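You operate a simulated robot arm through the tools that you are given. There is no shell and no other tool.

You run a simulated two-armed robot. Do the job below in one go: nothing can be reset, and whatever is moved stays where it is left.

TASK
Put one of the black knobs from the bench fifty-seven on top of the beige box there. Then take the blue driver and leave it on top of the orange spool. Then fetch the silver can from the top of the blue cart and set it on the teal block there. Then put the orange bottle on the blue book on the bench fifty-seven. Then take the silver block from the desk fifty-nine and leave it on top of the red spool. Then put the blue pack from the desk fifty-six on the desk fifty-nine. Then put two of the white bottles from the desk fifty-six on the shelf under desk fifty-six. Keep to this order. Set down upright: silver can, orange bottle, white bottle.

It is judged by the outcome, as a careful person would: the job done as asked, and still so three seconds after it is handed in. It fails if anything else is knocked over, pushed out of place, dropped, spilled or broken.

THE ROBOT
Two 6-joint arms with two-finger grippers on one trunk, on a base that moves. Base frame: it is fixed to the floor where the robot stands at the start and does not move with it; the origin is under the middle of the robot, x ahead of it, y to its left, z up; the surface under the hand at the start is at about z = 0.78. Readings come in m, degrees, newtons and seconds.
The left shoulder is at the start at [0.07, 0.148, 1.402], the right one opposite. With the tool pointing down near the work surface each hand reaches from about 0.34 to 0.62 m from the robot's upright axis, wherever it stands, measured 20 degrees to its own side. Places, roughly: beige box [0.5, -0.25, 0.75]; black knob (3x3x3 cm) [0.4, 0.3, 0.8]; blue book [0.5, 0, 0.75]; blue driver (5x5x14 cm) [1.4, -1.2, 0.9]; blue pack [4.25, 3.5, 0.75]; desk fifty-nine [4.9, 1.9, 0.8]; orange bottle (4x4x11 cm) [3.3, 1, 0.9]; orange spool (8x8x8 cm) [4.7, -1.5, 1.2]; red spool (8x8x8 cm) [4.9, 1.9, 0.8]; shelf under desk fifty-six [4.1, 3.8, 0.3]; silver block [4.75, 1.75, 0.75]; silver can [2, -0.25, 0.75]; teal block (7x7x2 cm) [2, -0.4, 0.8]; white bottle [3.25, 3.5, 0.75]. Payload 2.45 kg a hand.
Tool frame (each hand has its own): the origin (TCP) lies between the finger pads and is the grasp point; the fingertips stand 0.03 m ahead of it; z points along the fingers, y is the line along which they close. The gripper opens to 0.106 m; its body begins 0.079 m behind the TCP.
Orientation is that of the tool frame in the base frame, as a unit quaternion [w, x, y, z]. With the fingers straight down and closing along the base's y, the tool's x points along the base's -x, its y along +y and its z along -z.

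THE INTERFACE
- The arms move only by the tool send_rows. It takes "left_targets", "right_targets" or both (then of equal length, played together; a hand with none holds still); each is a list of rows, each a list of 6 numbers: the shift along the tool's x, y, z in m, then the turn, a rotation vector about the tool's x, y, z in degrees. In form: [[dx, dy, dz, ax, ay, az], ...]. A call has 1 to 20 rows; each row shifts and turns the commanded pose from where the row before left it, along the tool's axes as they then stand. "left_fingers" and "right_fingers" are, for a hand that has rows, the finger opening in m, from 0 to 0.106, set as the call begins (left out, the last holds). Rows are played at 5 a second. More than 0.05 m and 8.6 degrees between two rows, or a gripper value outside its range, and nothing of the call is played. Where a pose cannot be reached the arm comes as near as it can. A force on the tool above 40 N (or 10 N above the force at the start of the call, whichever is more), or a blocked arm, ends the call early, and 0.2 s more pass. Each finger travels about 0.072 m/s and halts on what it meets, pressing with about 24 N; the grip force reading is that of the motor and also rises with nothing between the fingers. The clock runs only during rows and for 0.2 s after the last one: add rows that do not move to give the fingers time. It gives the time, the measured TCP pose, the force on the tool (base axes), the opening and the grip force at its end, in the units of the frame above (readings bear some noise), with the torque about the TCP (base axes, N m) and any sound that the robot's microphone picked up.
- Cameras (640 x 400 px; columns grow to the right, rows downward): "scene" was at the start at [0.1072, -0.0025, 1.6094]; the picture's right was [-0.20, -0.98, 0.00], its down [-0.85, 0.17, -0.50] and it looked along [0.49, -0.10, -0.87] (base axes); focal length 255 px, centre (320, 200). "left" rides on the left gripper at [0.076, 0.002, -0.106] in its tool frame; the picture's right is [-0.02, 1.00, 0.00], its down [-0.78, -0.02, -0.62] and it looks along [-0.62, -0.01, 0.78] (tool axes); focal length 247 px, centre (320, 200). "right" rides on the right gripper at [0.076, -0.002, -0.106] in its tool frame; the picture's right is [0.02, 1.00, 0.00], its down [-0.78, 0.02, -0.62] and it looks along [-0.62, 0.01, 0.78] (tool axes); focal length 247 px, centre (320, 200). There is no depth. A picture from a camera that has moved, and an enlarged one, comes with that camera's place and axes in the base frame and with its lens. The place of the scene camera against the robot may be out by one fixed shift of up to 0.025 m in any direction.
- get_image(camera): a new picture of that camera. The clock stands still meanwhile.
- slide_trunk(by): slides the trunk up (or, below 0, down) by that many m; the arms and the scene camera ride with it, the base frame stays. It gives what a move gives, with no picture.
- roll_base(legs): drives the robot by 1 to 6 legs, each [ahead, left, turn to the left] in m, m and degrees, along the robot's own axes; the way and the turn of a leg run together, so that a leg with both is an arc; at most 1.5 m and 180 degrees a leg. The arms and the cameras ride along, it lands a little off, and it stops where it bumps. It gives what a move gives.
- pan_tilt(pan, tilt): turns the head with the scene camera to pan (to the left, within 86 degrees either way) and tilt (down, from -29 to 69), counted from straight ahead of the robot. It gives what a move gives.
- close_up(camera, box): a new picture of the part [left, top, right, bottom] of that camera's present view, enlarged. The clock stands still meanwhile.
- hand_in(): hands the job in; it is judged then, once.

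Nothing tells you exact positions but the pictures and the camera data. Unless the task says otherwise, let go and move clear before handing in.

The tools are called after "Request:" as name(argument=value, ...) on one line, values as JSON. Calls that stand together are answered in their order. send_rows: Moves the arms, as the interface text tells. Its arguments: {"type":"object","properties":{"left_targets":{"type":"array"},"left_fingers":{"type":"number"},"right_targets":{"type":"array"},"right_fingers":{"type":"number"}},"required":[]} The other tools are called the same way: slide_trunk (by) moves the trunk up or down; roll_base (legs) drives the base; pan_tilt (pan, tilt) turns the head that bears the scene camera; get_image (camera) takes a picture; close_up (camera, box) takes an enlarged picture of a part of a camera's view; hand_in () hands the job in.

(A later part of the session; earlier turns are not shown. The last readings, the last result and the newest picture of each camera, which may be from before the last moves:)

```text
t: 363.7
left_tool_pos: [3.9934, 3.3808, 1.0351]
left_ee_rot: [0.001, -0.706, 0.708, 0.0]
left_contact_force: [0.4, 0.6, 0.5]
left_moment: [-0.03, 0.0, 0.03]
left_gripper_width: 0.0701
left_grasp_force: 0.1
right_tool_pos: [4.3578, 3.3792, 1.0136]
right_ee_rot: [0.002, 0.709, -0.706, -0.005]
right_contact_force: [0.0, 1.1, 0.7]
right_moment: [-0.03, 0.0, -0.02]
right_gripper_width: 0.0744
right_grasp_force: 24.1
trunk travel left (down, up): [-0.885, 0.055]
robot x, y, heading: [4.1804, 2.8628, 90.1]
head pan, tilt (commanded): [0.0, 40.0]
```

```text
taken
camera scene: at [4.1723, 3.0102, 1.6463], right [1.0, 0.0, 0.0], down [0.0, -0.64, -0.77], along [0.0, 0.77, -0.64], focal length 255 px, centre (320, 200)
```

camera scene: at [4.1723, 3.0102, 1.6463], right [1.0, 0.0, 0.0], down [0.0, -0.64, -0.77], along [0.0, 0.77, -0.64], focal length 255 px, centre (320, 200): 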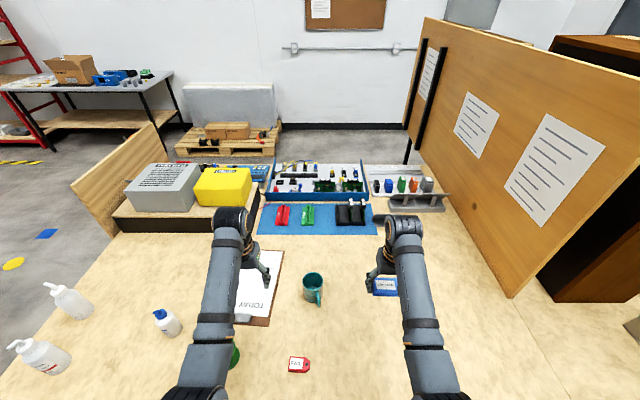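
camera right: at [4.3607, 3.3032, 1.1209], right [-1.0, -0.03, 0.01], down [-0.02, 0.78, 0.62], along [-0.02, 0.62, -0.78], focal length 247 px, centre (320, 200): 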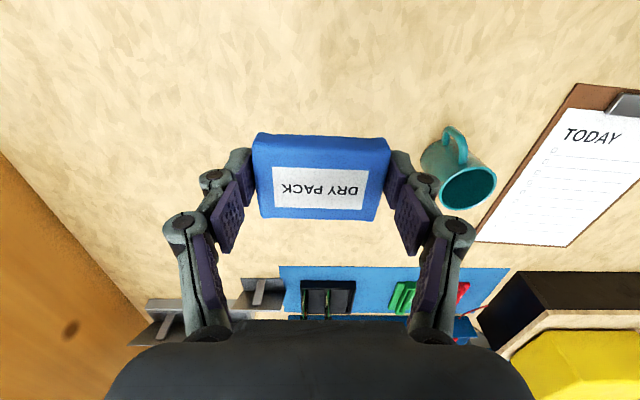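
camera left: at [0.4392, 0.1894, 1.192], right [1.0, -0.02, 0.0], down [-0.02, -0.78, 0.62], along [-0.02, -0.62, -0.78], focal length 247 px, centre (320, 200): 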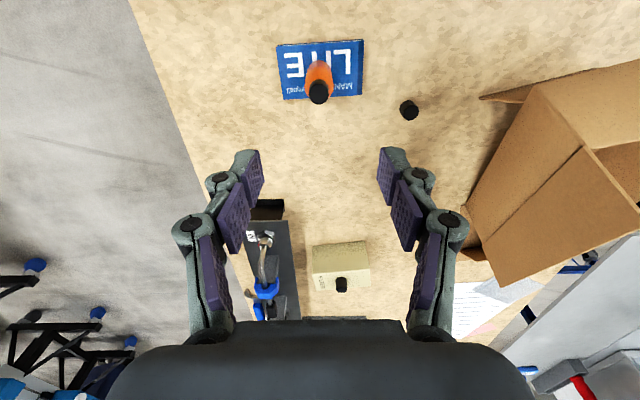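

The pack is up. I back away, turn to desk fifty-nine, and will set it on the free area near [4.70, 1.80].

Request:
roll_base(legs=[[-0.6, 0, 0], [0, 0, -90.1], [0.08, -0.17, 0]])

Request:
get_image(camera="right")

Request:
pan_tilt(pan=0, tilt=50)

Request:
get_image(camera="scene")

```text
t: 372.0
left_tool_pos: [4.7767, 2.2843, 1.035]
left_ee_rot: [0.001, 0.003, 1.0, -0.001]
left_contact_force: [0.1, -0.3, 0.3]
left_moment: [-0.03, -0.04, 0.0]
left_gripper_width: 0.0699
left_grasp_force: 0.0
right_tool_pos: [4.7743, 1.9199, 1.0161]
right_ee_rot: [0.002, 0.0, 1.0, 0.003]
right_contact_force: [0.0, 0.8, -0.4]
right_moment: [-0.02, 0.02, -0.01]
right_gripper_width: 0.0742
right_grasp_force: 23.8
trunk travel left (down, up): [-0.885, 0.055]
robot x, y, heading: [4.2619, 2.0979, -0.3]
head pan, tilt (commanded): [0.0, 40.0]
```

```text
taken
camera right: at [4.6965, 1.9186, 1.1216], right [-0.02, 1.0, 0.01], down [0.78, 0.01, 0.63], along [0.63, 0.02, -0.78], focal length 247 px, centre (320, 200)
```

right: 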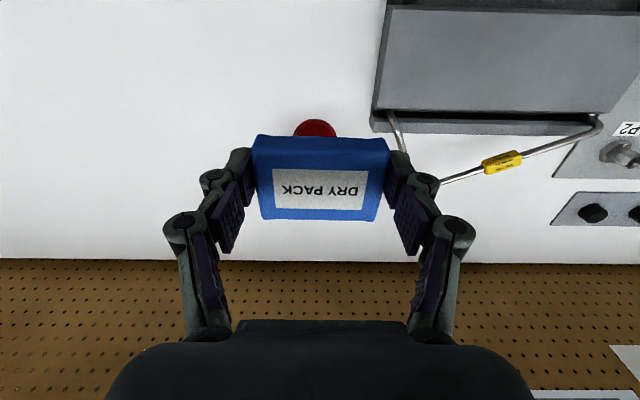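

```text
t: 372.8
left_tool_pos: [4.7783, 2.2816, 1.0355]
left_ee_rot: [0.0, 0.002, 1.0, 0.0]
left_contact_force: [0.2, -1.0, 0.4]
left_moment: [0.0, 0.06, -0.02]
left_gripper_width: 0.07
left_grasp_force: 0.2
right_tool_pos: [4.7748, 1.9174, 1.0131]
right_ee_rot: [0.001, 0.0, 1.0, 0.005]
right_contact_force: [0.6, 0.0, -0.6]
right_moment: [-0.01, 0.0, 0.02]
right_gripper_width: 0.074
right_grasp_force: 23.7
trunk travel left (down, up): [-0.885, 0.055]
robot x, y, heading: [4.2599, 2.096, -0.2]
head pan, tilt (commanded): [0.0, 50.0]
```

```text
taken
camera scene: at [4.38, 2.1074, 1.6322], right [0.0, -1.0, 0.0], down [-0.77, 0.0, -0.64], along [0.64, 0.0, -0.77], focal length 255 px, centre (320, 200)
```

scene: 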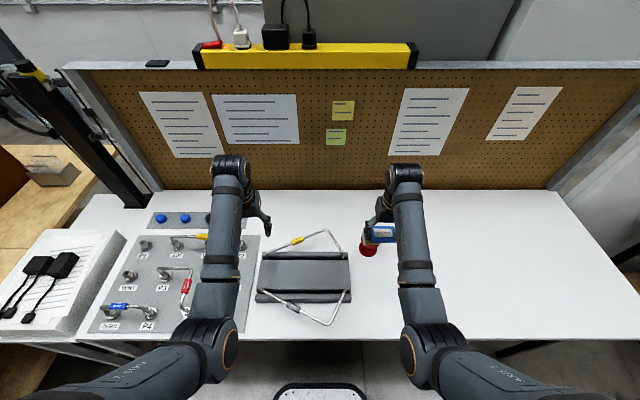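

Request:
send_rows(right_targets=[[0.0137, -0.0343, 0, 0, 0, 0], [0.0137, -0.0343, 0, 0, 0, 0], [0.0137, -0.0343, 0, 0, 0, 0], [0.0137, -0.0343, 0, 0, 0, 0], [0, 0, 0.03, 0, 0, 0], [0, 0, 0.04, 0, 0, 0], [0, 0, 0.04, 0, 0, 0], [0, 0, 0.04, 0, 0, 0], [0, 0, 0.03, 0, 0, 0], [0, 0, 0, 0, 0, 0]])

Request:
get_image(camera="right")

Request:
get_image(camera="scene")

```text
t: 375.0
left_tool_pos: [4.7772, 2.2809, 1.0357]
left_ee_rot: [0.0, 0.003, 1.0, 0.001]
left_contact_force: [-0.4, 0.3, -0.1]
left_moment: [0.01, -0.02, 0.0]
left_gripper_width: 0.0699
left_grasp_force: 0.0
right_tool_pos: [4.7194, 1.782, 0.8323]
right_ee_rot: [0.003, -0.001, 1.0, 0.004]
right_contact_force: [-0.4, 0.6, -0.7]
right_moment: [0.01, 0.01, 0.0]
right_gripper_width: 0.074
right_grasp_force: 24.0
trunk travel left (down, up): [-0.885, 0.055]
robot x, y, heading: [4.2624, 2.095, 0.0]
head pan, tilt (commanded): [0.0, 50.0]
```

```text
taken
camera right: at [4.6429, 1.7804, 0.9384], right [-0.02, 1.0, 0.01], down [0.78, 0.01, 0.63], along [0.63, 0.02, -0.78], focal length 247 px, centre (320, 200)
```

right: 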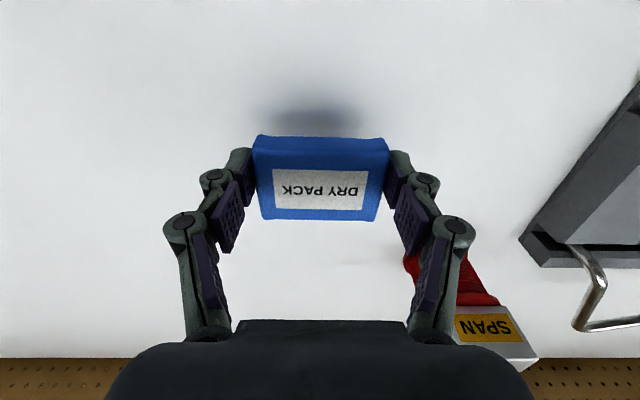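

```text
taken
camera scene: at [4.3791, 2.1078, 1.6322], right [0.0, -1.0, 0.0], down [-0.77, 0.0, -0.64], along [0.64, 0.0, -0.77], focal length 255 px, centre (320, 200)
```

scene: 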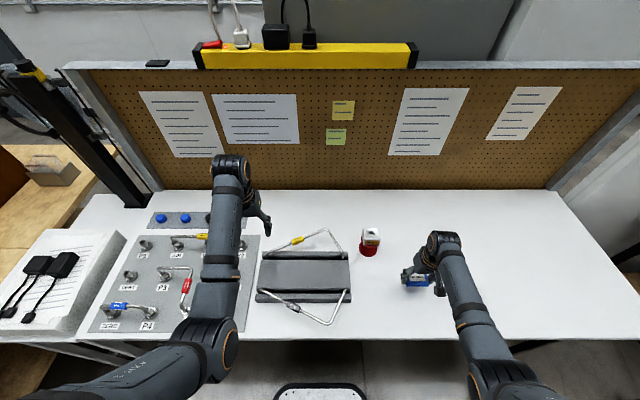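

Clear of the spool. I lower the last few centimetres.

Request:
send_rows(right_targets=[[0, 0, 0.02, 0, 0, 0], [0, 0, 0.015, 0, 0, 0], [0, 0, 0.006, 0, 0, 0], [0, 0, 0, 0, 0, 0]])

Request:
send_rows(right_targets=[[0, 0, 0.002, 0, 0, 0], [0, 0, 0.002, 0, 0, 0], [0, 0, 0, 0, 0, 0]])

Request:
send_rows(right_targets=[[0, 0, 0.002, 0, 0, 0], [0, 0, 0, 0, 0, 0]])

```text
t: 376.0
left_tool_pos: [4.7771, 2.2828, 1.0351]
left_ee_rot: [0.001, 0.002, 1.0, -0.001]
left_contact_force: [-0.2, 0.4, -0.3]
left_moment: [0.01, -0.03, 0.0]
left_gripper_width: 0.0702
left_grasp_force: 0.0
right_tool_pos: [4.7206, 1.7832, 0.7922]
right_ee_rot: [0.003, 0.0, 1.0, 0.003]
right_contact_force: [-0.5, -0.1, -0.9]
right_moment: [-0.01, 0.07, 0.01]
right_gripper_width: 0.0744
right_grasp_force: 23.9
trunk travel left (down, up): [-0.885, 0.055]
robot x, y, heading: [4.2584, 2.0987, -0.3]
head pan, tilt (commanded): [0.0, 50.0]
```

```text
t: 376.8
left_tool_pos: [4.7775, 2.2809, 1.0346]
left_ee_rot: [0.0, 0.003, 1.0, 0.0]
left_contact_force: [0.0, -0.5, 0.1]
left_moment: [0.03, -0.01, 0.0]
left_gripper_width: 0.0701
left_grasp_force: 0.1
right_tool_pos: [4.7206, 1.7821, 0.788]
right_ee_rot: [0.004, 0.0, 1.0, 0.003]
right_contact_force: [0.4, -0.1, -1.2]
right_moment: [0.0, 0.04, -0.02]
right_gripper_width: 0.0743
right_grasp_force: 24.2
trunk travel left (down, up): [-0.885, 0.055]
robot x, y, heading: [4.2591, 2.0986, -0.4]
head pan, tilt (commanded): [0.0, 50.0]
```

```text
t: 377.4
left_tool_pos: [4.7779, 2.2812, 1.0349]
left_ee_rot: [0.001, 0.003, 1.0, -0.001]
left_contact_force: [1.0, 0.7, 0.2]
left_moment: [-0.01, -0.02, 0.0]
left_gripper_width: 0.07
left_grasp_force: 0.1
right_tool_pos: [4.722, 1.7828, 0.7857]
right_ee_rot: [0.002, -0.001, 1.0, 0.004]
right_contact_force: [0.5, 0.0, -1.7]
right_moment: [0.04, 0.0, -0.04]
right_gripper_width: 0.074
right_grasp_force: 24.0
trunk travel left (down, up): [-0.885, 0.055]
robot x, y, heading: [4.2603, 2.0974, 0.1]
head pan, tilt (commanded): [0.0, 50.0]
```

Request:
send_rows(right_targets=[[0, 0, 0.002, 0, 0, 0], [0, 0, 0, 0, 0, 0]])

Request:
send_rows(right_targets=[[0, 0, 0.002, 0, 0, 0], [0, 0, 0, 0, 0, 0]])

Request:
send_rows(right_targets=[[0, 0, 0.002, 0, 0, 0], [0, 0, 0, 0, 0, 0]])

```text
t: 378.0
left_tool_pos: [4.7765, 2.2825, 1.0357]
left_ee_rot: [0.0, 0.003, 1.0, 0.0]
left_contact_force: [0.7, 0.2, -0.6]
left_moment: [0.02, -0.02, -0.01]
left_gripper_width: 0.07
left_grasp_force: 0.0
right_tool_pos: [4.7201, 1.782, 0.7853]
right_ee_rot: [0.003, 0.0, 1.0, 0.004]
right_contact_force: [-0.6, -0.1, 4.7]
right_moment: [-0.21, -0.02, -0.06]
right_gripper_width: 0.0741
right_grasp_force: 24.1
trunk travel left (down, up): [-0.885, 0.055]
robot x, y, heading: [4.2622, 2.0981, -0.4]
head pan, tilt (commanded): [0.0, 50.0]
```

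```text
t: 378.6
left_tool_pos: [4.7747, 2.2829, 1.0349]
left_ee_rot: [0.002, 0.003, 1.0, 0.0]
left_contact_force: [0.1, -0.5, 0.2]
left_moment: [0.01, 0.02, 0.0]
left_gripper_width: 0.0699
left_grasp_force: 0.0
right_tool_pos: [4.7206, 1.7827, 0.785]
right_ee_rot: [0.004, 0.0, 1.0, 0.003]
right_contact_force: [-0.6, -3.4, 18.7]
right_moment: [-0.21, 0.1, -0.06]
right_gripper_width: 0.0744
right_grasp_force: 24.0
trunk travel left (down, up): [-0.885, 0.055]
robot x, y, heading: [4.2618, 2.097, -0.1]
head pan, tilt (commanded): [0.0, 50.0]
```

```text
t: 379.2
left_tool_pos: [4.7761, 2.2832, 1.037]
left_ee_rot: [0.002, 0.003, 1.0, -0.001]
left_contact_force: [0.3, -0.2, 0.2]
left_moment: [0.03, 0.02, 0.02]
left_gripper_width: 0.0701
left_grasp_force: 0.1
right_tool_pos: [4.7214, 1.7835, 0.7842]
right_ee_rot: [0.007, 0.0, 1.0, 0.001]
right_contact_force: [2.5, -7.0, 35.8]
right_moment: [-1.11, 0.3, 0.02]
right_gripper_width: 0.0746
right_grasp_force: 24.1
trunk travel left (down, up): [-0.885, 0.055]
robot x, y, heading: [4.2596, 2.0969, 0.1]
head pan, tilt (commanded): [0.0, 50.0]
```

The pack is firmly on the desk. I ease up 4 mm, open and lift.

Request:
send_rows(right_targets=[[0, 0, -0.004, 0, 0, 0], [0, 0, 0, 0, 0, 0]])

Request:
send_rows(right_targets=[[0, 0, 0, 0, 0, 0], [0, 0, 0, 0, 0, 0], [0, 0, 0, 0, 0, 0]], right_fingers=0.104)

Request:
send_rows(right_targets=[[0, 0, -0.02, 0, 0, 0], [0, 0, -0.04, 0, 0, 0], [0, 0, -0.04, 0, 0, 0], [0, 0, -0.04, 0, 0, 0], [0, 0, -0.04, 0, 0, 0], [0, 0, -0.04, 0, 0, 0], [0, 0, 0, 0, 0, 0]])

Request:
get_image(camera="right")

Request:
get_image(camera="scene")

```text
t: 379.8
left_tool_pos: [4.7763, 2.2821, 1.0349]
left_ee_rot: [0.001, 0.003, 1.0, 0.0]
left_contact_force: [-0.2, 0.0, -0.6]
left_moment: [0.03, 0.0, 0.01]
left_gripper_width: 0.0701
left_grasp_force: 0.1
right_tool_pos: [4.7203, 1.7832, 0.784]
right_ee_rot: [0.002, -0.001, 1.0, 0.004]
right_contact_force: [6.1, -6.4, 17.0]
right_moment: [-0.87, -0.21, 0.32]
right_gripper_width: 0.0746
right_grasp_force: 24.0
trunk travel left (down, up): [-0.885, 0.055]
robot x, y, heading: [4.2622, 2.0935, -0.4]
head pan, tilt (commanded): [0.0, 50.0]
```

```text
t: 380.6
left_tool_pos: [4.7784, 2.2819, 1.0346]
left_ee_rot: [0.0, 0.002, 1.0, -0.001]
left_contact_force: [-0.2, 0.0, -0.4]
left_moment: [0.0, 0.0, 0.03]
left_gripper_width: 0.0699
left_grasp_force: 0.0
right_tool_pos: [4.7215, 1.7823, 0.7827]
right_ee_rot: [0.002, 0.001, 1.0, 0.004]
right_contact_force: [-0.5, 0.1, 0.3]
right_moment: [0.0, 0.01, 0.01]
right_gripper_width: 0.104
right_grasp_force: 0.0
trunk travel left (down, up): [-0.885, 0.055]
robot x, y, heading: [4.2633, 2.1006, -0.3]
head pan, tilt (commanded): [0.0, 50.0]
```

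```text
t: 382.2
left_tool_pos: [4.7766, 2.2805, 1.0349]
left_ee_rot: [0.001, 0.003, 1.0, 0.0]
left_contact_force: [-0.9, -1.2, -0.1]
left_moment: [0.03, 0.01, 0.02]
left_gripper_width: 0.0698
left_grasp_force: 0.0
right_tool_pos: [4.72, 1.7807, 1.004]
right_ee_rot: [0.002, 0.0, 1.0, 0.003]
right_contact_force: [-1.1, 0.1, 0.4]
right_moment: [-0.01, -0.02, 0.01]
right_gripper_width: 0.104
right_grasp_force: 0.1
trunk travel left (down, up): [-0.885, 0.055]
robot x, y, heading: [4.2606, 2.0939, -0.2]
head pan, tilt (commanded): [0.0, 50.0]
```

```text
taken
camera right: at [4.6419, 1.7792, 1.1113], right [-0.02, 1.0, 0.01], down [0.78, 0.01, 0.62], along [0.62, 0.02, -0.78], focal length 247 px, centre (320, 200)
```

right: 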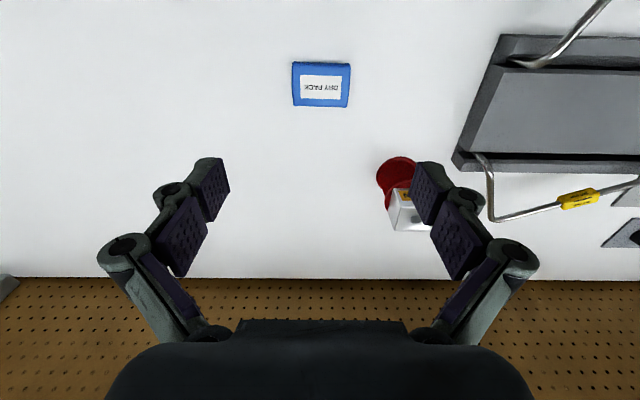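

```text
taken
camera scene: at [4.3796, 2.1082, 1.6322], right [0.0, -1.0, 0.0], down [-0.77, 0.0, -0.64], along [0.64, 0.0, -0.77], focal length 255 px, centre (320, 200)
```

scene: 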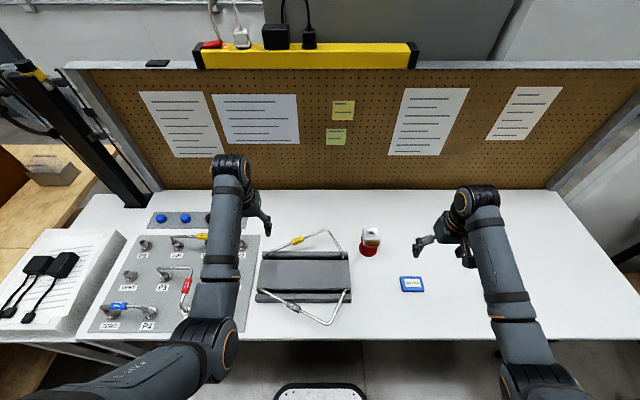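

The blue pack is on desk fifty-nine. Last job: two white bottles to the lower shelf. I back off, turn to desk fifty-six and move left for a good look at the bottles.

Request:
roll_base(legs=[[-0.22, 0, 0], [0, 0, 90], [0.3, 0.5, 0]])

Request:
pan_tilt(pan=8, tilt=35)

Request:
get_image(camera="scene")

Request:
close_up(camera="scene", box=[180, 130, 380, 290])

```text
t: 390.6
left_tool_pos: [3.3538, 2.9099, 1.0357]
left_ee_rot: [-0.001, 0.708, -0.706, -0.001]
left_contact_force: [-0.1, 0.6, 0.6]
left_moment: [0.01, -0.02, -0.04]
left_gripper_width: 0.0703
left_grasp_force: 0.1
right_tool_pos: [3.8539, 2.8567, 1.0038]
right_ee_rot: [0.001, 0.709, -0.705, -0.006]
right_contact_force: [0.3, 0.2, 0.3]
right_moment: [0.01, 0.07, -0.01]
right_gripper_width: 0.1042
right_grasp_force: 0.2
trunk travel left (down, up): [-0.885, 0.055]
robot x, y, heading: [3.5413, 2.3967, 90.2]
head pan, tilt (commanded): [0.0, 50.0]
```

```text
t: 391.4
left_tool_pos: [3.3523, 2.9105, 1.0354]
left_ee_rot: [0.0, 0.708, -0.706, 0.0]
left_contact_force: [0.3, 0.1, -0.2]
left_moment: [0.0, 0.0, 0.02]
left_gripper_width: 0.07
left_grasp_force: 0.0
right_tool_pos: [3.8533, 2.8558, 1.0047]
right_ee_rot: [0.002, 0.709, -0.705, -0.004]
right_contact_force: [-0.1, 0.0, 0.2]
right_moment: [-0.04, -0.02, 0.0]
right_gripper_width: 0.1038
right_grasp_force: 0.0
trunk travel left (down, up): [-0.885, 0.055]
robot x, y, heading: [3.535, 2.3947, 90.2]
head pan, tilt (commanded): [8.0, 35.0]
```

```text
taken
camera scene: at [3.5183, 2.5437, 1.6538], right [0.99, 0.14, 0.0], down [0.08, -0.57, -0.82], along [-0.12, 0.81, -0.57], focal length 255 px, centre (320, 200)
```

scene: 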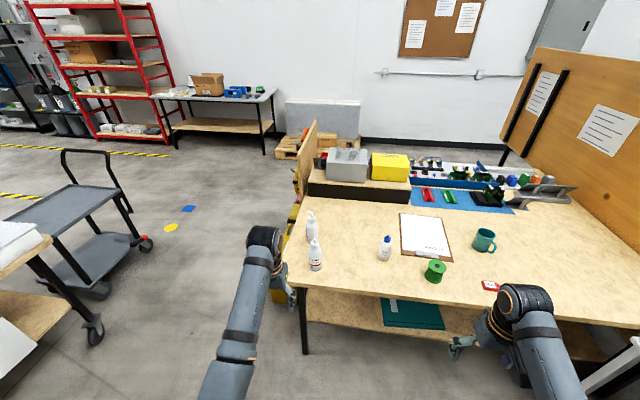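

```text
2.50 times, centred on (280, 210) of scene
camera zoom: at [3.5183, 2.5437, 1.6538], right [0.99, 0.14, 0.0], down [0.08, -0.57, -0.82], along [-0.12, 0.81, -0.57], focal length 637 px, centre (420, 175)
```

zoom: 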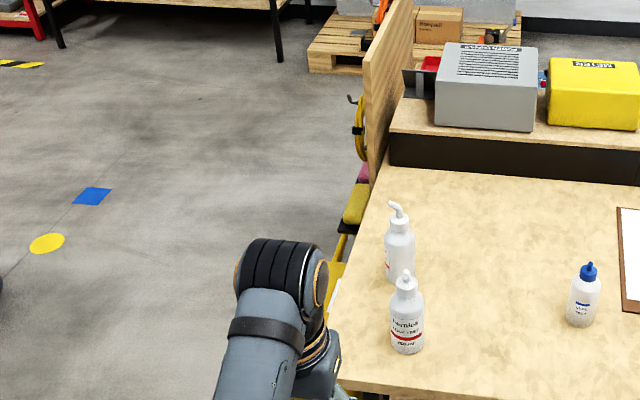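

There are three squeeze bottles: two all-white ones at about [3.40, 3.30] and [3.36, 3.47], and a smaller one with a blue cap. I'll take the two all-white ones with a shallow-pitch side grasp, so they can go upright onto the low shelf. I lower the trunk somewhat and pitch the left hand up to 30° below level.

Request:
slide_trunk(by=-0.15)

Request:
send_rows(left_targets=[[0, 0, 0, 0, -7.5, 0], [0, 0, 0, 0, -7.5, 0], [0, 0, 0, 0, -7.5, 0], [0, 0, 0, 0, -7.5, 0], [0, 0, 0, 0, -7.5, 0], [0, 0, 0, 0, -7.5, 0], [0, 0, 0, 0, -7.5, 0], [0, 0, 0, 0, -7.5, 0], [0, 0, 0, 0, 0, 0], [0, 0, 0, 0, 0, 0]], left_fingers=0.095)

Request:
get_image(camera="left")

```text
t: 393.1
left_tool_pos: [3.3523, 2.911, 0.8855]
left_ee_rot: [-0.001, 0.708, -0.706, 0.0]
left_contact_force: [0.2, -0.2, 0.2]
left_moment: [0.03, 0.0, -0.02]
left_gripper_width: 0.0698
left_grasp_force: 0.1
right_tool_pos: [3.8534, 2.856, 0.8548]
right_ee_rot: [0.0, 0.709, -0.705, -0.004]
right_contact_force: [-0.3, -0.1, -0.4]
right_moment: [0.01, -0.01, 0.01]
right_gripper_width: 0.1038
right_grasp_force: 0.1
trunk travel left (down, up): [-0.735, 0.205]
robot x, y, heading: [3.5381, 2.3955, 90.4]
head pan, tilt (commanded): [8.0, 35.0]
```

```text
t: 395.3
left_tool_pos: [3.352, 2.9108, 0.8847]
left_ee_rot: [-0.354, 0.612, -0.611, -0.355]
left_contact_force: [0.1, -0.6, 0.2]
left_moment: [0.0, 0.0, -0.02]
left_gripper_width: 0.095
left_grasp_force: 0.0
right_tool_pos: [3.8547, 2.8556, 0.8551]
right_ee_rot: [0.001, 0.709, -0.705, -0.005]
right_contact_force: [1.0, 0.0, -0.3]
right_moment: [-0.02, 0.02, 0.01]
right_gripper_width: 0.1039
right_grasp_force: 0.0
trunk travel left (down, up): [-0.735, 0.205]
robot x, y, heading: [3.5375, 2.3949, 90.3]
head pan, tilt (commanded): [8.0, 35.0]
```

```text
taken
camera left: at [3.3496, 2.7809, 0.8721], right [-1.0, 0.01, 0.02], down [0.02, -0.15, 0.99], along [0.01, 0.99, 0.15], focal length 247 px, centre (320, 200)
```

left: 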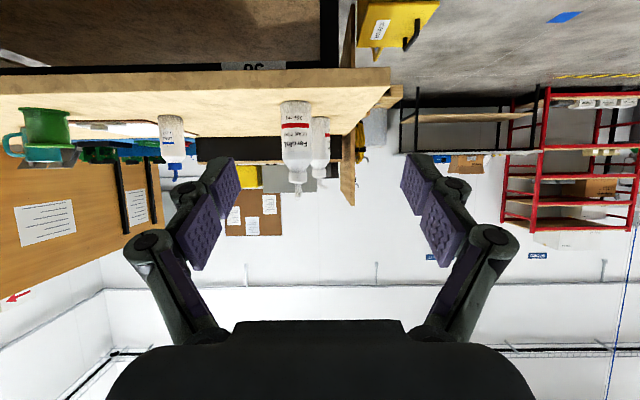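

The left hand pose works, and its camera confirms bottle A at [3.399, 3.303], ø≈6 cm, body up to z≈0.876. I raise the right hand for clearance, lower the trunk 7 cm and roll up to just short of the bottle.

Request:
send_rows(right_targets=[[0, 0, -0.03, 0, 0, 0], [0, 0, -0.04, 0, 0, 0], [0, 0, -0.03, 0, 0, 0], [0, 0, 0, 0, 0, 0]])

Request:
slide_trunk(by=-0.065)

Request:
roll_base(legs=[[0.2, -0.05, 0]])

Request:
get_image(camera="left")

```text
t: 396.3
left_tool_pos: [3.3518, 2.9106, 0.8856]
left_ee_rot: [-0.354, 0.613, -0.612, -0.354]
left_contact_force: [-0.6, 0.0, 0.2]
left_moment: [0.03, 0.05, 0.01]
left_gripper_width: 0.0951
left_grasp_force: 0.1
right_tool_pos: [3.8768, 2.8457, 0.9284]
right_ee_rot: [0.001, 0.709, -0.705, -0.007]
right_contact_force: [0.5, -0.6, -0.9]
right_moment: [0.0, 0.01, -0.02]
right_gripper_width: 0.1039
right_grasp_force: 0.1
right hand out of reach, approached as far as the arm can: row 2, 3
trunk travel left (down, up): [-0.735, 0.205]
robot x, y, heading: [3.5378, 2.3935, 90.0]
head pan, tilt (commanded): [8.0, 35.0]
```

```text
t: 397.4
left_tool_pos: [3.3518, 2.91, 0.8215]
left_ee_rot: [-0.354, 0.613, -0.611, -0.355]
left_contact_force: [-0.6, -0.9, -0.1]
left_moment: [0.0, 0.01, -0.02]
left_gripper_width: 0.0948
left_grasp_force: 0.0
right_tool_pos: [3.879, 2.8454, 0.8631]
right_ee_rot: [0.0, 0.709, -0.705, -0.008]
right_contact_force: [0.2, -0.1, 0.3]
right_moment: [-0.02, 0.02, 0.02]
right_gripper_width: 0.104
right_grasp_force: 0.0
trunk travel left (down, up): [-0.67, 0.27]
robot x, y, heading: [3.5399, 2.3961, 90.1]
head pan, tilt (commanded): [8.0, 35.0]
```

```text
t: 399.0
left_tool_pos: [3.4, 3.1099, 0.8191]
left_ee_rot: [-0.353, 0.613, -0.612, -0.353]
left_contact_force: [0.0, -0.1, -0.2]
left_moment: [-0.02, -0.02, 0.0]
left_gripper_width: 0.0948
left_grasp_force: 0.1
right_tool_pos: [3.9271, 3.0446, 0.8627]
right_ee_rot: [0.0, 0.71, -0.705, -0.008]
right_contact_force: [-0.8, 1.3, -0.3]
right_moment: [0.0, -0.02, -0.01]
right_gripper_width: 0.104
right_grasp_force: 0.0
trunk travel left (down, up): [-0.67, 0.27]
robot x, y, heading: [3.5888, 2.5934, 90.3]
head pan, tilt (commanded): [8.0, 35.0]
```

```text
taken
camera left: at [3.3977, 2.9804, 0.8071], right [-1.0, 0.01, 0.02], down [0.02, -0.15, 0.99], along [0.01, 0.99, 0.15], focal length 247 px, centre (320, 200)
```

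left: 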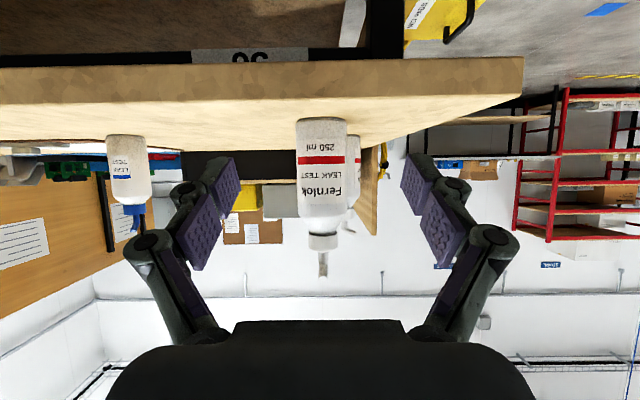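

Bottle A is straight ahead of the open fingers. I advance toward it in two stages.

Request:
send_rows(left_targets=[[-0.015, 0, 0.026, 0, 0, 0], [-0.015, 0, 0.026, 0, 0, 0], [-0.015, 0, 0.026, 0, 0, 0], [-0.015, 0, 0.026, 0, 0, 0], [0, 0, 0, 0, 0, 0]])

Request:
get_image(camera="left")

Request:
get_image(camera="scene")

```text
t: 400.2
left_tool_pos: [3.398, 3.2292, 0.8196]
left_ee_rot: [-0.353, 0.613, -0.611, -0.355]
left_contact_force: [-0.3, -0.6, 0.2]
left_moment: [-0.01, 0.02, -0.01]
left_gripper_width: 0.0948
left_grasp_force: 0.2
right_tool_pos: [3.9266, 3.0442, 0.8627]
right_ee_rot: [0.0, 0.71, -0.704, -0.008]
right_contact_force: [1.0, -0.1, -0.1]
right_moment: [0.02, 0.03, 0.0]
right_gripper_width: 0.1042
right_grasp_force: 0.1
trunk travel left (down, up): [-0.67, 0.27]
robot x, y, heading: [3.5903, 2.5946, 90.6]
head pan, tilt (commanded): [8.0, 35.0]
```

```text
taken
camera left: at [3.3972, 3.1003, 0.8072], right [-1.0, 0.01, 0.02], down [0.02, -0.15, 0.99], along [0.01, 0.99, 0.15], focal length 247 px, centre (320, 200)
```

left: 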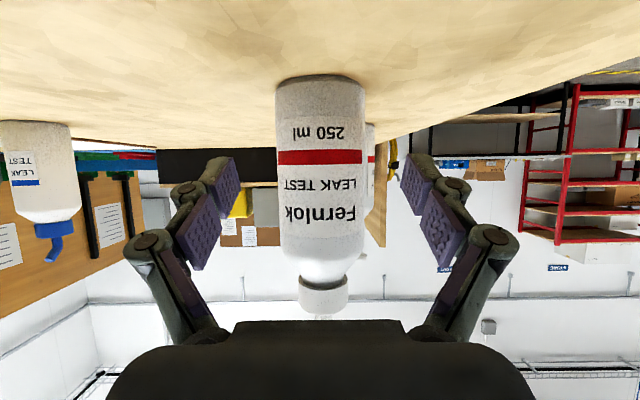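

```text
taken
camera scene: at [3.5673, 2.7419, 1.439], right [0.99, 0.14, 0.0], down [0.08, -0.57, -0.82], along [-0.12, 0.81, -0.57], focal length 255 px, centre (320, 200)
```

scene: 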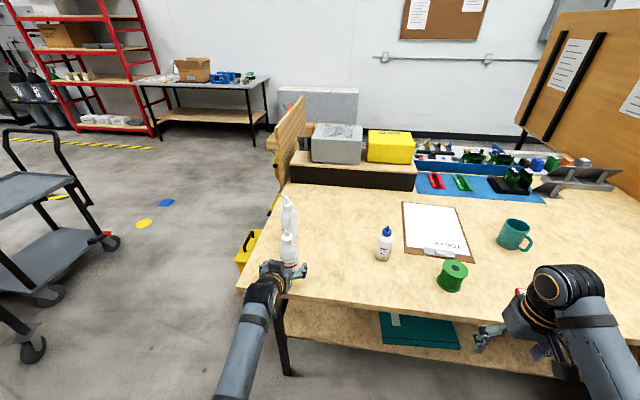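

The bottle is about 4 cm further in, judged by its apparent width. I advance that far.

Request:
send_rows(left_targets=[[-0.01, 0, 0.0173, 0, 0, 0], [-0.01, 0, 0.0173, 0, 0, 0], [0, 0, 0, 0, 0, 0], [0, 0, 0, 0, 0, 0]])

Request:
get_image(camera="left")

```text
t: 401.2
left_tool_pos: [3.3988, 3.2714, 0.8208]
left_ee_rot: [-0.353, 0.613, -0.612, -0.354]
left_contact_force: [-0.5, -0.1, 0.2]
left_moment: [0.01, 0.0, 0.01]
left_gripper_width: 0.0953
left_grasp_force: 0.1
right_tool_pos: [3.9266, 3.0446, 0.8629]
right_ee_rot: [0.0, 0.71, -0.705, -0.008]
right_contact_force: [1.1, 0.9, -0.8]
right_moment: [0.03, 0.01, -0.02]
right_gripper_width: 0.1039
right_grasp_force: 0.1
trunk travel left (down, up): [-0.67, 0.27]
robot x, y, heading: [3.5881, 2.5957, 90.4]
head pan, tilt (commanded): [8.0, 35.0]
```

```text
taken
camera left: at [3.397, 3.1405, 0.807], right [-1.0, 0.01, 0.02], down [0.02, -0.15, 0.99], along [0.01, 0.99, 0.15], focal length 247 px, centre (320, 200)
```

left: 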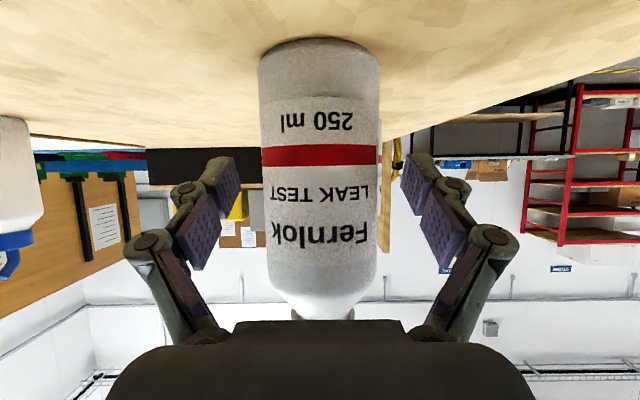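

Bottle centred in the grip. I close the fingers.

Request:
send_rows(left_targets=[[0, 0, 0, 0, 0, 0], [0, 0, 0, 0, 0, 0], [0, 0, 0, 0, 0, 0], [0, 0, 0, 0, 0, 0], [0, 0, 0, 0, 0, 0]], left_fingers=0.045)

Request:
get_image(camera="left")

```text
t: 402.4
left_tool_pos: [3.4, 3.2702, 0.8205]
left_ee_rot: [-0.354, 0.613, -0.611, -0.355]
left_contact_force: [-0.7, 0.3, 0.9]
left_moment: [-0.01, -0.01, 0.01]
left_gripper_width: 0.056
left_grasp_force: 24.1
right_tool_pos: [3.9267, 3.0444, 0.8631]
right_ee_rot: [0.0, 0.709, -0.705, -0.007]
right_contact_force: [-0.3, 0.3, -0.1]
right_moment: [0.01, -0.01, 0.01]
right_gripper_width: 0.1041
right_grasp_force: 0.1
trunk travel left (down, up): [-0.67, 0.27]
robot x, y, heading: [3.5859, 2.5926, 90.4]
head pan, tilt (commanded): [8.0, 35.0]
```

```text
taken
camera left: at [3.3969, 3.1403, 0.8072], right [-1.0, 0.01, 0.02], down [0.02, -0.15, 0.99], along [0.01, 0.99, 0.15], focal length 247 px, centre (320, 200)
```

left: 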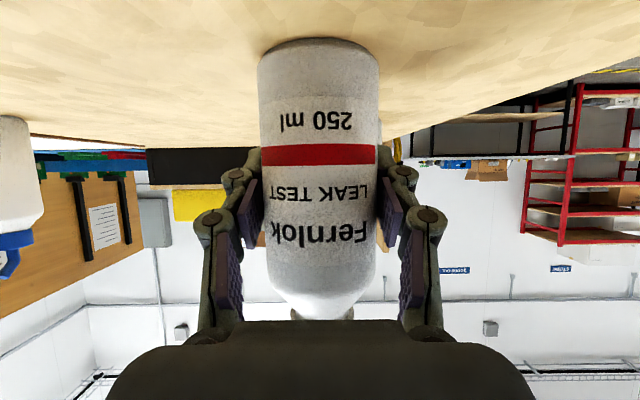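

Gripped at 56 mm. I lift 6 cm and back off.

Request:
send_rows(left_targets=[[-0.0087, 0, -0.005, 0, 0, 0], [-0.0173, 0, -0.01, 0, 0, 0], [-0.026, 0, -0.015, 0, 0, 0], [0, 0, 0, 0, 0, 0]])

Request:
roll_base(legs=[[-0.35, 0, 0]])

Request:
pan_tilt(pan=0, tilt=35)

Request:
get_image(camera="scene")

```text
t: 403.4
left_tool_pos: [3.3991, 3.2714, 0.8797]
left_ee_rot: [-0.352, 0.614, -0.611, -0.354]
left_contact_force: [0.4, 0.6, -2.9]
left_moment: [0.0, 0.01, -0.02]
left_gripper_width: 0.0559
left_grasp_force: 23.7
right_tool_pos: [3.9263, 3.044, 0.8627]
right_ee_rot: [0.0, 0.71, -0.704, -0.007]
right_contact_force: [-0.4, -0.2, 0.0]
right_moment: [-0.01, 0.0, -0.02]
right_gripper_width: 0.104
right_grasp_force: 0.0
trunk travel left (down, up): [-0.67, 0.27]
robot x, y, heading: [3.588, 2.5954, 90.3]
head pan, tilt (commanded): [8.0, 35.0]
```

```text
t: 405.6
left_tool_pos: [3.4014, 2.9206, 0.8802]
left_ee_rot: [-0.353, 0.614, -0.611, -0.355]
left_contact_force: [-0.3, 0.5, -2.6]
left_moment: [0.05, 0.04, 0.03]
left_gripper_width: 0.056
left_grasp_force: 23.8
right_tool_pos: [3.9279, 2.6962, 0.8635]
right_ee_rot: [0.0, 0.71, -0.704, -0.007]
right_contact_force: [0.0, 0.1, 0.5]
right_moment: [0.0, 0.0, 0.0]
right_gripper_width: 0.1041
right_grasp_force: 0.0
trunk travel left (down, up): [-0.67, 0.27]
robot x, y, heading: [3.5913, 2.2424, 90.6]
head pan, tilt (commanded): [8.0, 35.0]
```

```text
t: 406.3
left_tool_pos: [3.4007, 2.9201, 0.8804]
left_ee_rot: [-0.353, 0.614, -0.611, -0.354]
left_contact_force: [-0.3, -0.2, -3.0]
left_moment: [0.03, -0.03, -0.01]
left_gripper_width: 0.056
left_grasp_force: 24.6
right_tool_pos: [3.928, 2.6956, 0.8629]
right_ee_rot: [0.0, 0.71, -0.704, -0.007]
right_contact_force: [-0.3, -0.3, -0.8]
right_moment: [0.02, -0.03, 0.0]
right_gripper_width: 0.1038
right_grasp_force: 0.1
trunk travel left (down, up): [-0.67, 0.27]
robot x, y, heading: [3.5888, 2.245, 90.6]
head pan, tilt (commanded): [0.0, 35.0]
```

```text
taken
camera scene: at [3.5812, 2.3937, 1.4389], right [1.0, 0.01, 0.0], down [0.0, -0.57, -0.82], along [-0.01, 0.82, -0.57], focal length 255 px, centre (320, 200)
```

scene: 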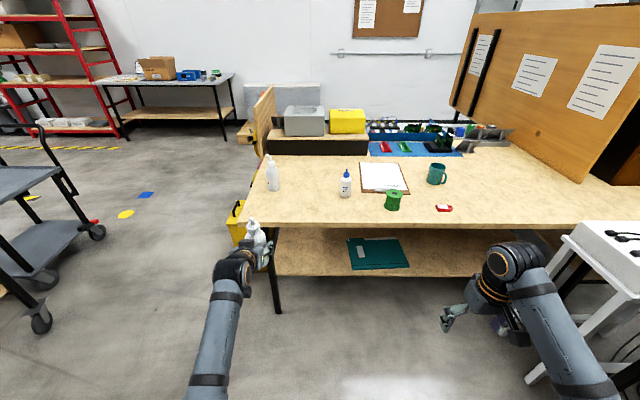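

Bottle A is in hand, upright. The low shelf has free space between the left leg and the teal binder. I lower the trunk to look at the shelf height.

Request:
slide_trunk(by=-0.38)

Request:
get_image(camera="left")

Request:
get_image(camera="scene")

Request:
get_image(camera="right")

```text
t: 410.0
left_tool_pos: [3.4003, 2.9189, 0.4992]
left_ee_rot: [-0.353, 0.614, -0.611, -0.355]
left_contact_force: [-1.0, 0.3, -2.6]
left_moment: [0.01, -0.01, 0.03]
left_gripper_width: 0.0561
left_grasp_force: 23.8
right_tool_pos: [3.9276, 2.6949, 0.4836]
right_ee_rot: [0.0, 0.71, -0.704, -0.008]
right_contact_force: [0.3, 0.7, 0.2]
right_moment: [0.02, 0.0, 0.02]
right_gripper_width: 0.104
right_grasp_force: 0.0
trunk travel left (down, up): [-0.29, 0.65]
robot x, y, heading: [3.59, 2.2487, 90.3]
head pan, tilt (commanded): [0.0, 35.0]
```

```text
taken
camera left: at [3.3984, 2.7902, 0.4872], right [-1.0, 0.01, 0.02], down [0.02, -0.15, 0.99], along [0.01, 0.99, 0.15], focal length 247 px, centre (320, 200)
```

left: 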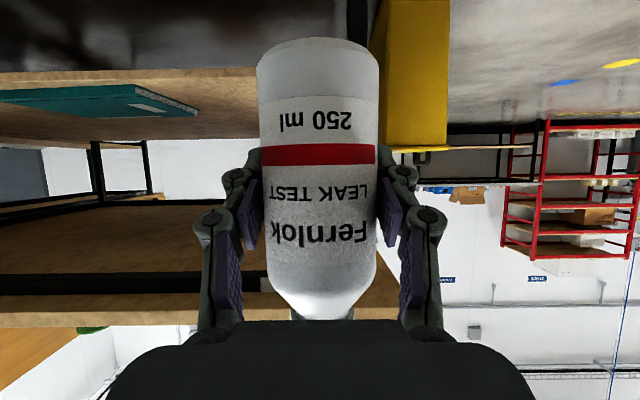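

```text
taken
camera scene: at [3.5813, 2.3936, 1.0589], right [1.0, 0.01, 0.0], down [0.0, -0.57, -0.82], along [-0.01, 0.82, -0.57], focal length 255 px, centre (320, 200)
```

scene: 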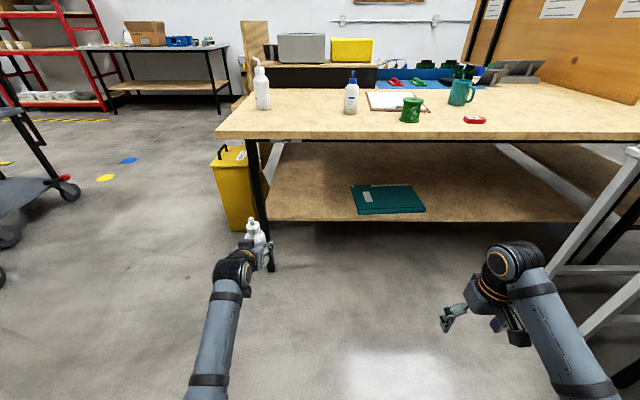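

```text
taken
camera right: at [3.9308, 2.6182, 0.5891], right [-1.0, -0.03, 0.01], down [-0.02, 0.78, 0.63], along [-0.03, 0.63, -0.78], focal length 247 px, centre (320, 200)
```

right: 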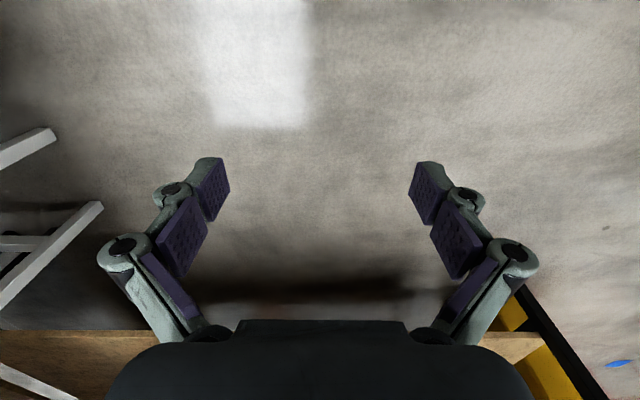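

The shelf top is at z≈0.34 with its front edge at y≈3.275, and the desk's underside is at about 0.69, so there is room. I lower a bit more and roll in front of the free shelf area, aiming to set bottle A at [3.47, 3.36].

Request:
slide_trunk(by=-0.055)

Request:
roll_base(legs=[[0, -0.075, 0], [0.29, 0, 0]])

Request:
get_image(camera="left")

Request:
get_image(camera="scene")

```text
t: 411.0
left_tool_pos: [3.4003, 2.9192, 0.445]
left_ee_rot: [-0.353, 0.613, -0.611, -0.354]
left_contact_force: [-1.0, 0.4, -2.8]
left_moment: [0.01, 0.01, 0.0]
left_gripper_width: 0.0559
left_grasp_force: 23.7
right_tool_pos: [3.927, 2.6947, 0.4281]
right_ee_rot: [0.0, 0.711, -0.703, -0.007]
right_contact_force: [-0.3, -0.5, 0.2]
right_moment: [0.0, 0.02, 0.0]
right_gripper_width: 0.104
right_grasp_force: 0.0
trunk travel left (down, up): [-0.235, 0.705]
robot x, y, heading: [3.591, 2.243, 90.4]
head pan, tilt (commanded): [0.0, 35.0]
```

```text
t: 413.6
left_tool_pos: [3.4706, 3.2082, 0.4444]
left_ee_rot: [-0.352, 0.615, -0.61, -0.354]
left_contact_force: [-0.2, 0.2, -2.8]
left_moment: [0.03, -0.05, 0.04]
left_gripper_width: 0.0557
left_grasp_force: 23.8
right_tool_pos: [3.9981, 2.985, 0.4276]
right_ee_rot: [0.0, 0.711, -0.703, -0.008]
right_contact_force: [0.2, 0.3, 0.1]
right_moment: [0.01, 0.01, -0.04]
right_gripper_width: 0.1046
right_grasp_force: 0.0
trunk travel left (down, up): [-0.235, 0.705]
robot x, y, heading: [3.66, 2.536, 90.7]
head pan, tilt (commanded): [0.0, 35.0]
```

```text
taken
camera left: at [3.4688, 3.079, 0.4319], right [-1.0, 0.0, 0.02], down [0.02, -0.15, 0.99], along [0.01, 0.99, 0.15], focal length 247 px, centre (320, 200)
```

left: 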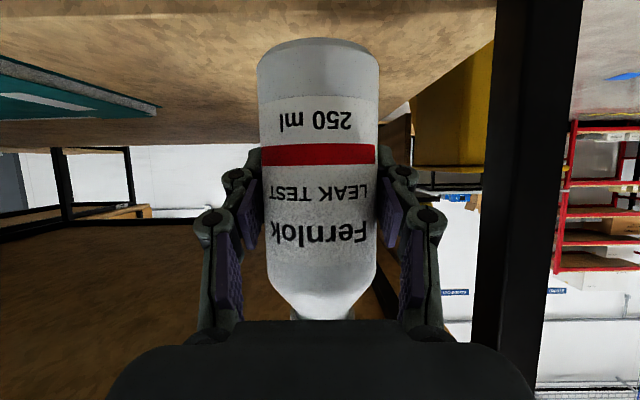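

```text
taken
camera scene: at [3.653, 2.6832, 1.0038], right [1.0, 0.01, 0.0], down [0.01, -0.57, -0.82], along [-0.01, 0.82, -0.57], focal length 255 px, centre (320, 200)
```

scene: 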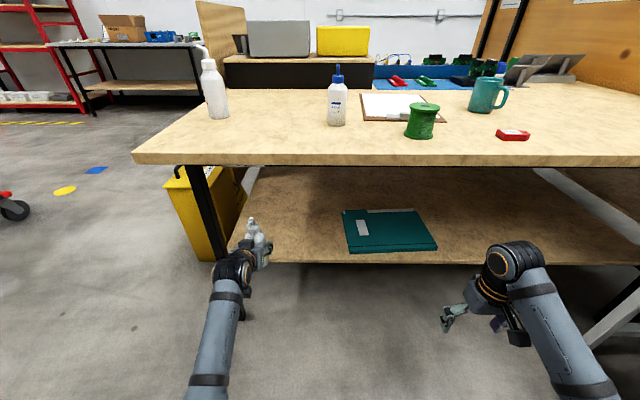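

The desk's left leg is close to that line, so I shift 3 cm right and 5 cm ahead with the base, then reach in with the arm.

Request:
roll_base(legs=[[0.05, -0.035, -0.5]])

Request:
send_rows(left_targets=[[-0.015, 0, 0.026, 0, 0, 0], [-0.015, 0, 0.026, 0, 0, 0], [-0.015, 0, 0.026, 0, 0, 0], [0, 0, 0, 0, 0, 0], [0, 0, 0, 0, 0, 0]])

Request:
get_image(camera="left")

Request:
get_image(camera="scene")

```text
t: 414.6
left_tool_pos: [3.5101, 3.2597, 0.4445]
left_ee_rot: [0.354, -0.612, 0.612, 0.354]
left_contact_force: [0.4, -0.6, -2.6]
left_moment: [0.01, -0.01, 0.02]
left_gripper_width: 0.0557
left_grasp_force: 24.5
right_tool_pos: [4.0376, 3.0329, 0.4283]
right_ee_rot: [0.0, 0.708, -0.706, -0.007]
right_contact_force: [-0.2, 0.0, -0.1]
right_moment: [0.01, -0.01, -0.01]
right_gripper_width: 0.1038
right_grasp_force: 0.0
trunk travel left (down, up): [-0.235, 0.705]
robot x, y, heading: [3.6987, 2.5826, 90.2]
head pan, tilt (commanded): [0.0, 35.0]
```

```text
t: 415.8
left_tool_pos: [3.511, 3.3499, 0.4448]
left_ee_rot: [0.353, -0.612, 0.613, 0.354]
left_contact_force: [0.5, 0.0, -3.0]
left_moment: [0.02, -0.01, 0.01]
left_gripper_width: 0.0557
left_grasp_force: 24.1
right_tool_pos: [4.0382, 3.0325, 0.4282]
right_ee_rot: [0.0, 0.709, -0.705, -0.007]
right_contact_force: [0.2, 0.2, 0.1]
right_moment: [-0.01, -0.03, -0.05]
right_gripper_width: 0.1038
right_grasp_force: 0.1
trunk travel left (down, up): [-0.235, 0.705]
robot x, y, heading: [3.6973, 2.5865, 90.1]
head pan, tilt (commanded): [0.0, 35.0]
```

```text
taken
camera left: at [3.5081, 3.2205, 0.4327], right [-1.0, 0.01, 0.02], down [0.02, -0.15, 0.99], along [0.01, 0.99, 0.15], focal length 247 px, centre (320, 200)
```

left: 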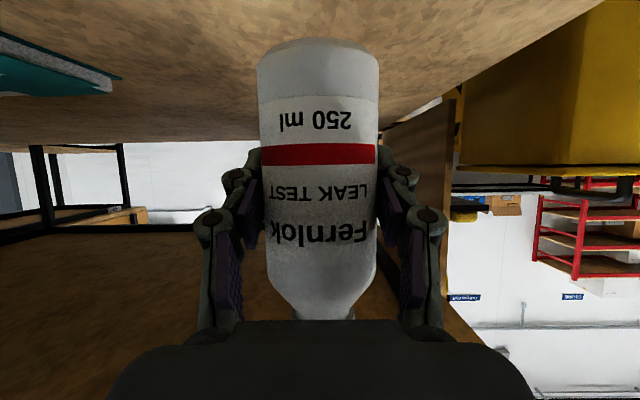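

```text
taken
camera scene: at [3.6891, 2.7333, 1.0038], right [1.0, 0.0, 0.0], down [0.0, -0.57, -0.82], along [0.0, 0.82, -0.57], focal length 255 px, centre (320, 200)
```

scene: 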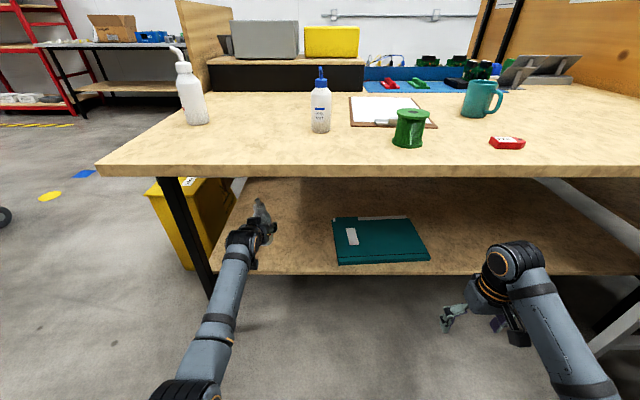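

The bottle is over the shelf, well inside its edge. I lower it gently.

Request:
send_rows(left_targets=[[0.0087, 0, 0.005, 0, 0, 0], [0.0087, 0, 0.005, 0, 0, 0], [0.0043, 0, 0.0025, 0, 0, 0], [0, 0, 0, 0, 0, 0]])

Request:
send_rows(left_targets=[[0.0026, 0, 0.0015, 0, 0, 0], [0, 0, 0, 0, 0, 0]])

Request:
send_rows(left_targets=[[0.0026, 0, 0.0015, 0, 0, 0], [0, 0, 0, 0, 0, 0]])

Request:
close_up(camera="left", box=[220, 0, 420, 150])

```text
t: 416.8
left_tool_pos: [3.5102, 3.3504, 0.4197]
left_ee_rot: [0.354, -0.612, 0.613, 0.354]
left_contact_force: [0.7, 0.4, -3.2]
left_moment: [0.04, 0.01, 0.01]
left_gripper_width: 0.0557
left_grasp_force: 23.7
right_tool_pos: [4.0369, 3.0335, 0.4273]
right_ee_rot: [0.0, 0.708, -0.706, -0.008]
right_contact_force: [-0.4, -0.2, 0.2]
right_moment: [-0.02, 0.03, 0.0]
right_gripper_width: 0.104
right_grasp_force: 0.0
trunk travel left (down, up): [-0.235, 0.705]
robot x, y, heading: [3.6943, 2.5834, 90.2]
head pan, tilt (commanded): [0.0, 35.0]
```

```text
t: 417.4
left_tool_pos: [3.5118, 3.3501, 0.4174]
left_ee_rot: [0.354, -0.611, 0.613, 0.353]
left_contact_force: [-0.1, 0.1, -3.2]
left_moment: [0.02, 0.01, -0.01]
left_gripper_width: 0.0558
left_grasp_force: 23.7
right_tool_pos: [4.0375, 3.0328, 0.4277]
right_ee_rot: [-0.001, 0.709, -0.706, -0.007]
right_contact_force: [-0.4, -0.2, 0.5]
right_moment: [0.0, 0.02, -0.02]
right_gripper_width: 0.1041
right_grasp_force: 0.0
trunk travel left (down, up): [-0.235, 0.705]
robot x, y, heading: [3.6965, 2.5805, 90.3]
head pan, tilt (commanded): [0.0, 35.0]
```

```text
t: 418.0
left_tool_pos: [3.5111, 3.3505, 0.414]
left_ee_rot: [0.354, -0.612, 0.613, 0.353]
left_contact_force: [-0.4, 0.0, -2.3]
left_moment: [0.01, -0.03, -0.01]
left_gripper_width: 0.0558
left_grasp_force: 23.5
right_tool_pos: [4.0377, 3.0333, 0.4278]
right_ee_rot: [0.0, 0.708, -0.706, -0.007]
right_contact_force: [-0.1, 0.3, 0.0]
right_moment: [-0.01, 0.02, -0.01]
right_gripper_width: 0.1043
right_grasp_force: 0.1
trunk travel left (down, up): [-0.235, 0.705]
robot x, y, heading: [3.6991, 2.585, 90.1]
head pan, tilt (commanded): [0.0, 35.0]
```

```text
2.67 times, centred on (320, 75) of left
camera zoom: at [3.5085, 3.2204, 0.401], right [-1.0, 0.01, 0.02], down [0.02, -0.15, 0.99], along [0.01, 0.99, 0.15], focal length 659 px, centre (320, 533)
```

zoom: 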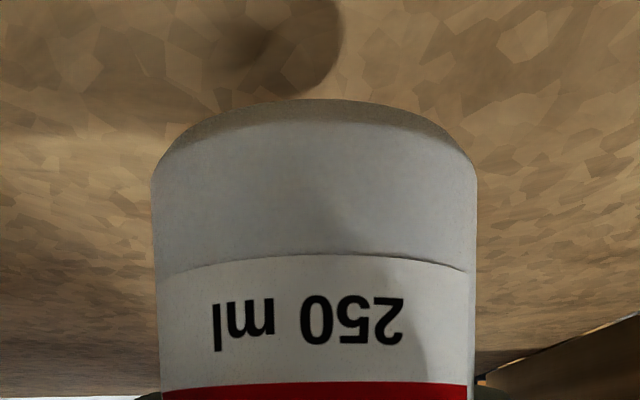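

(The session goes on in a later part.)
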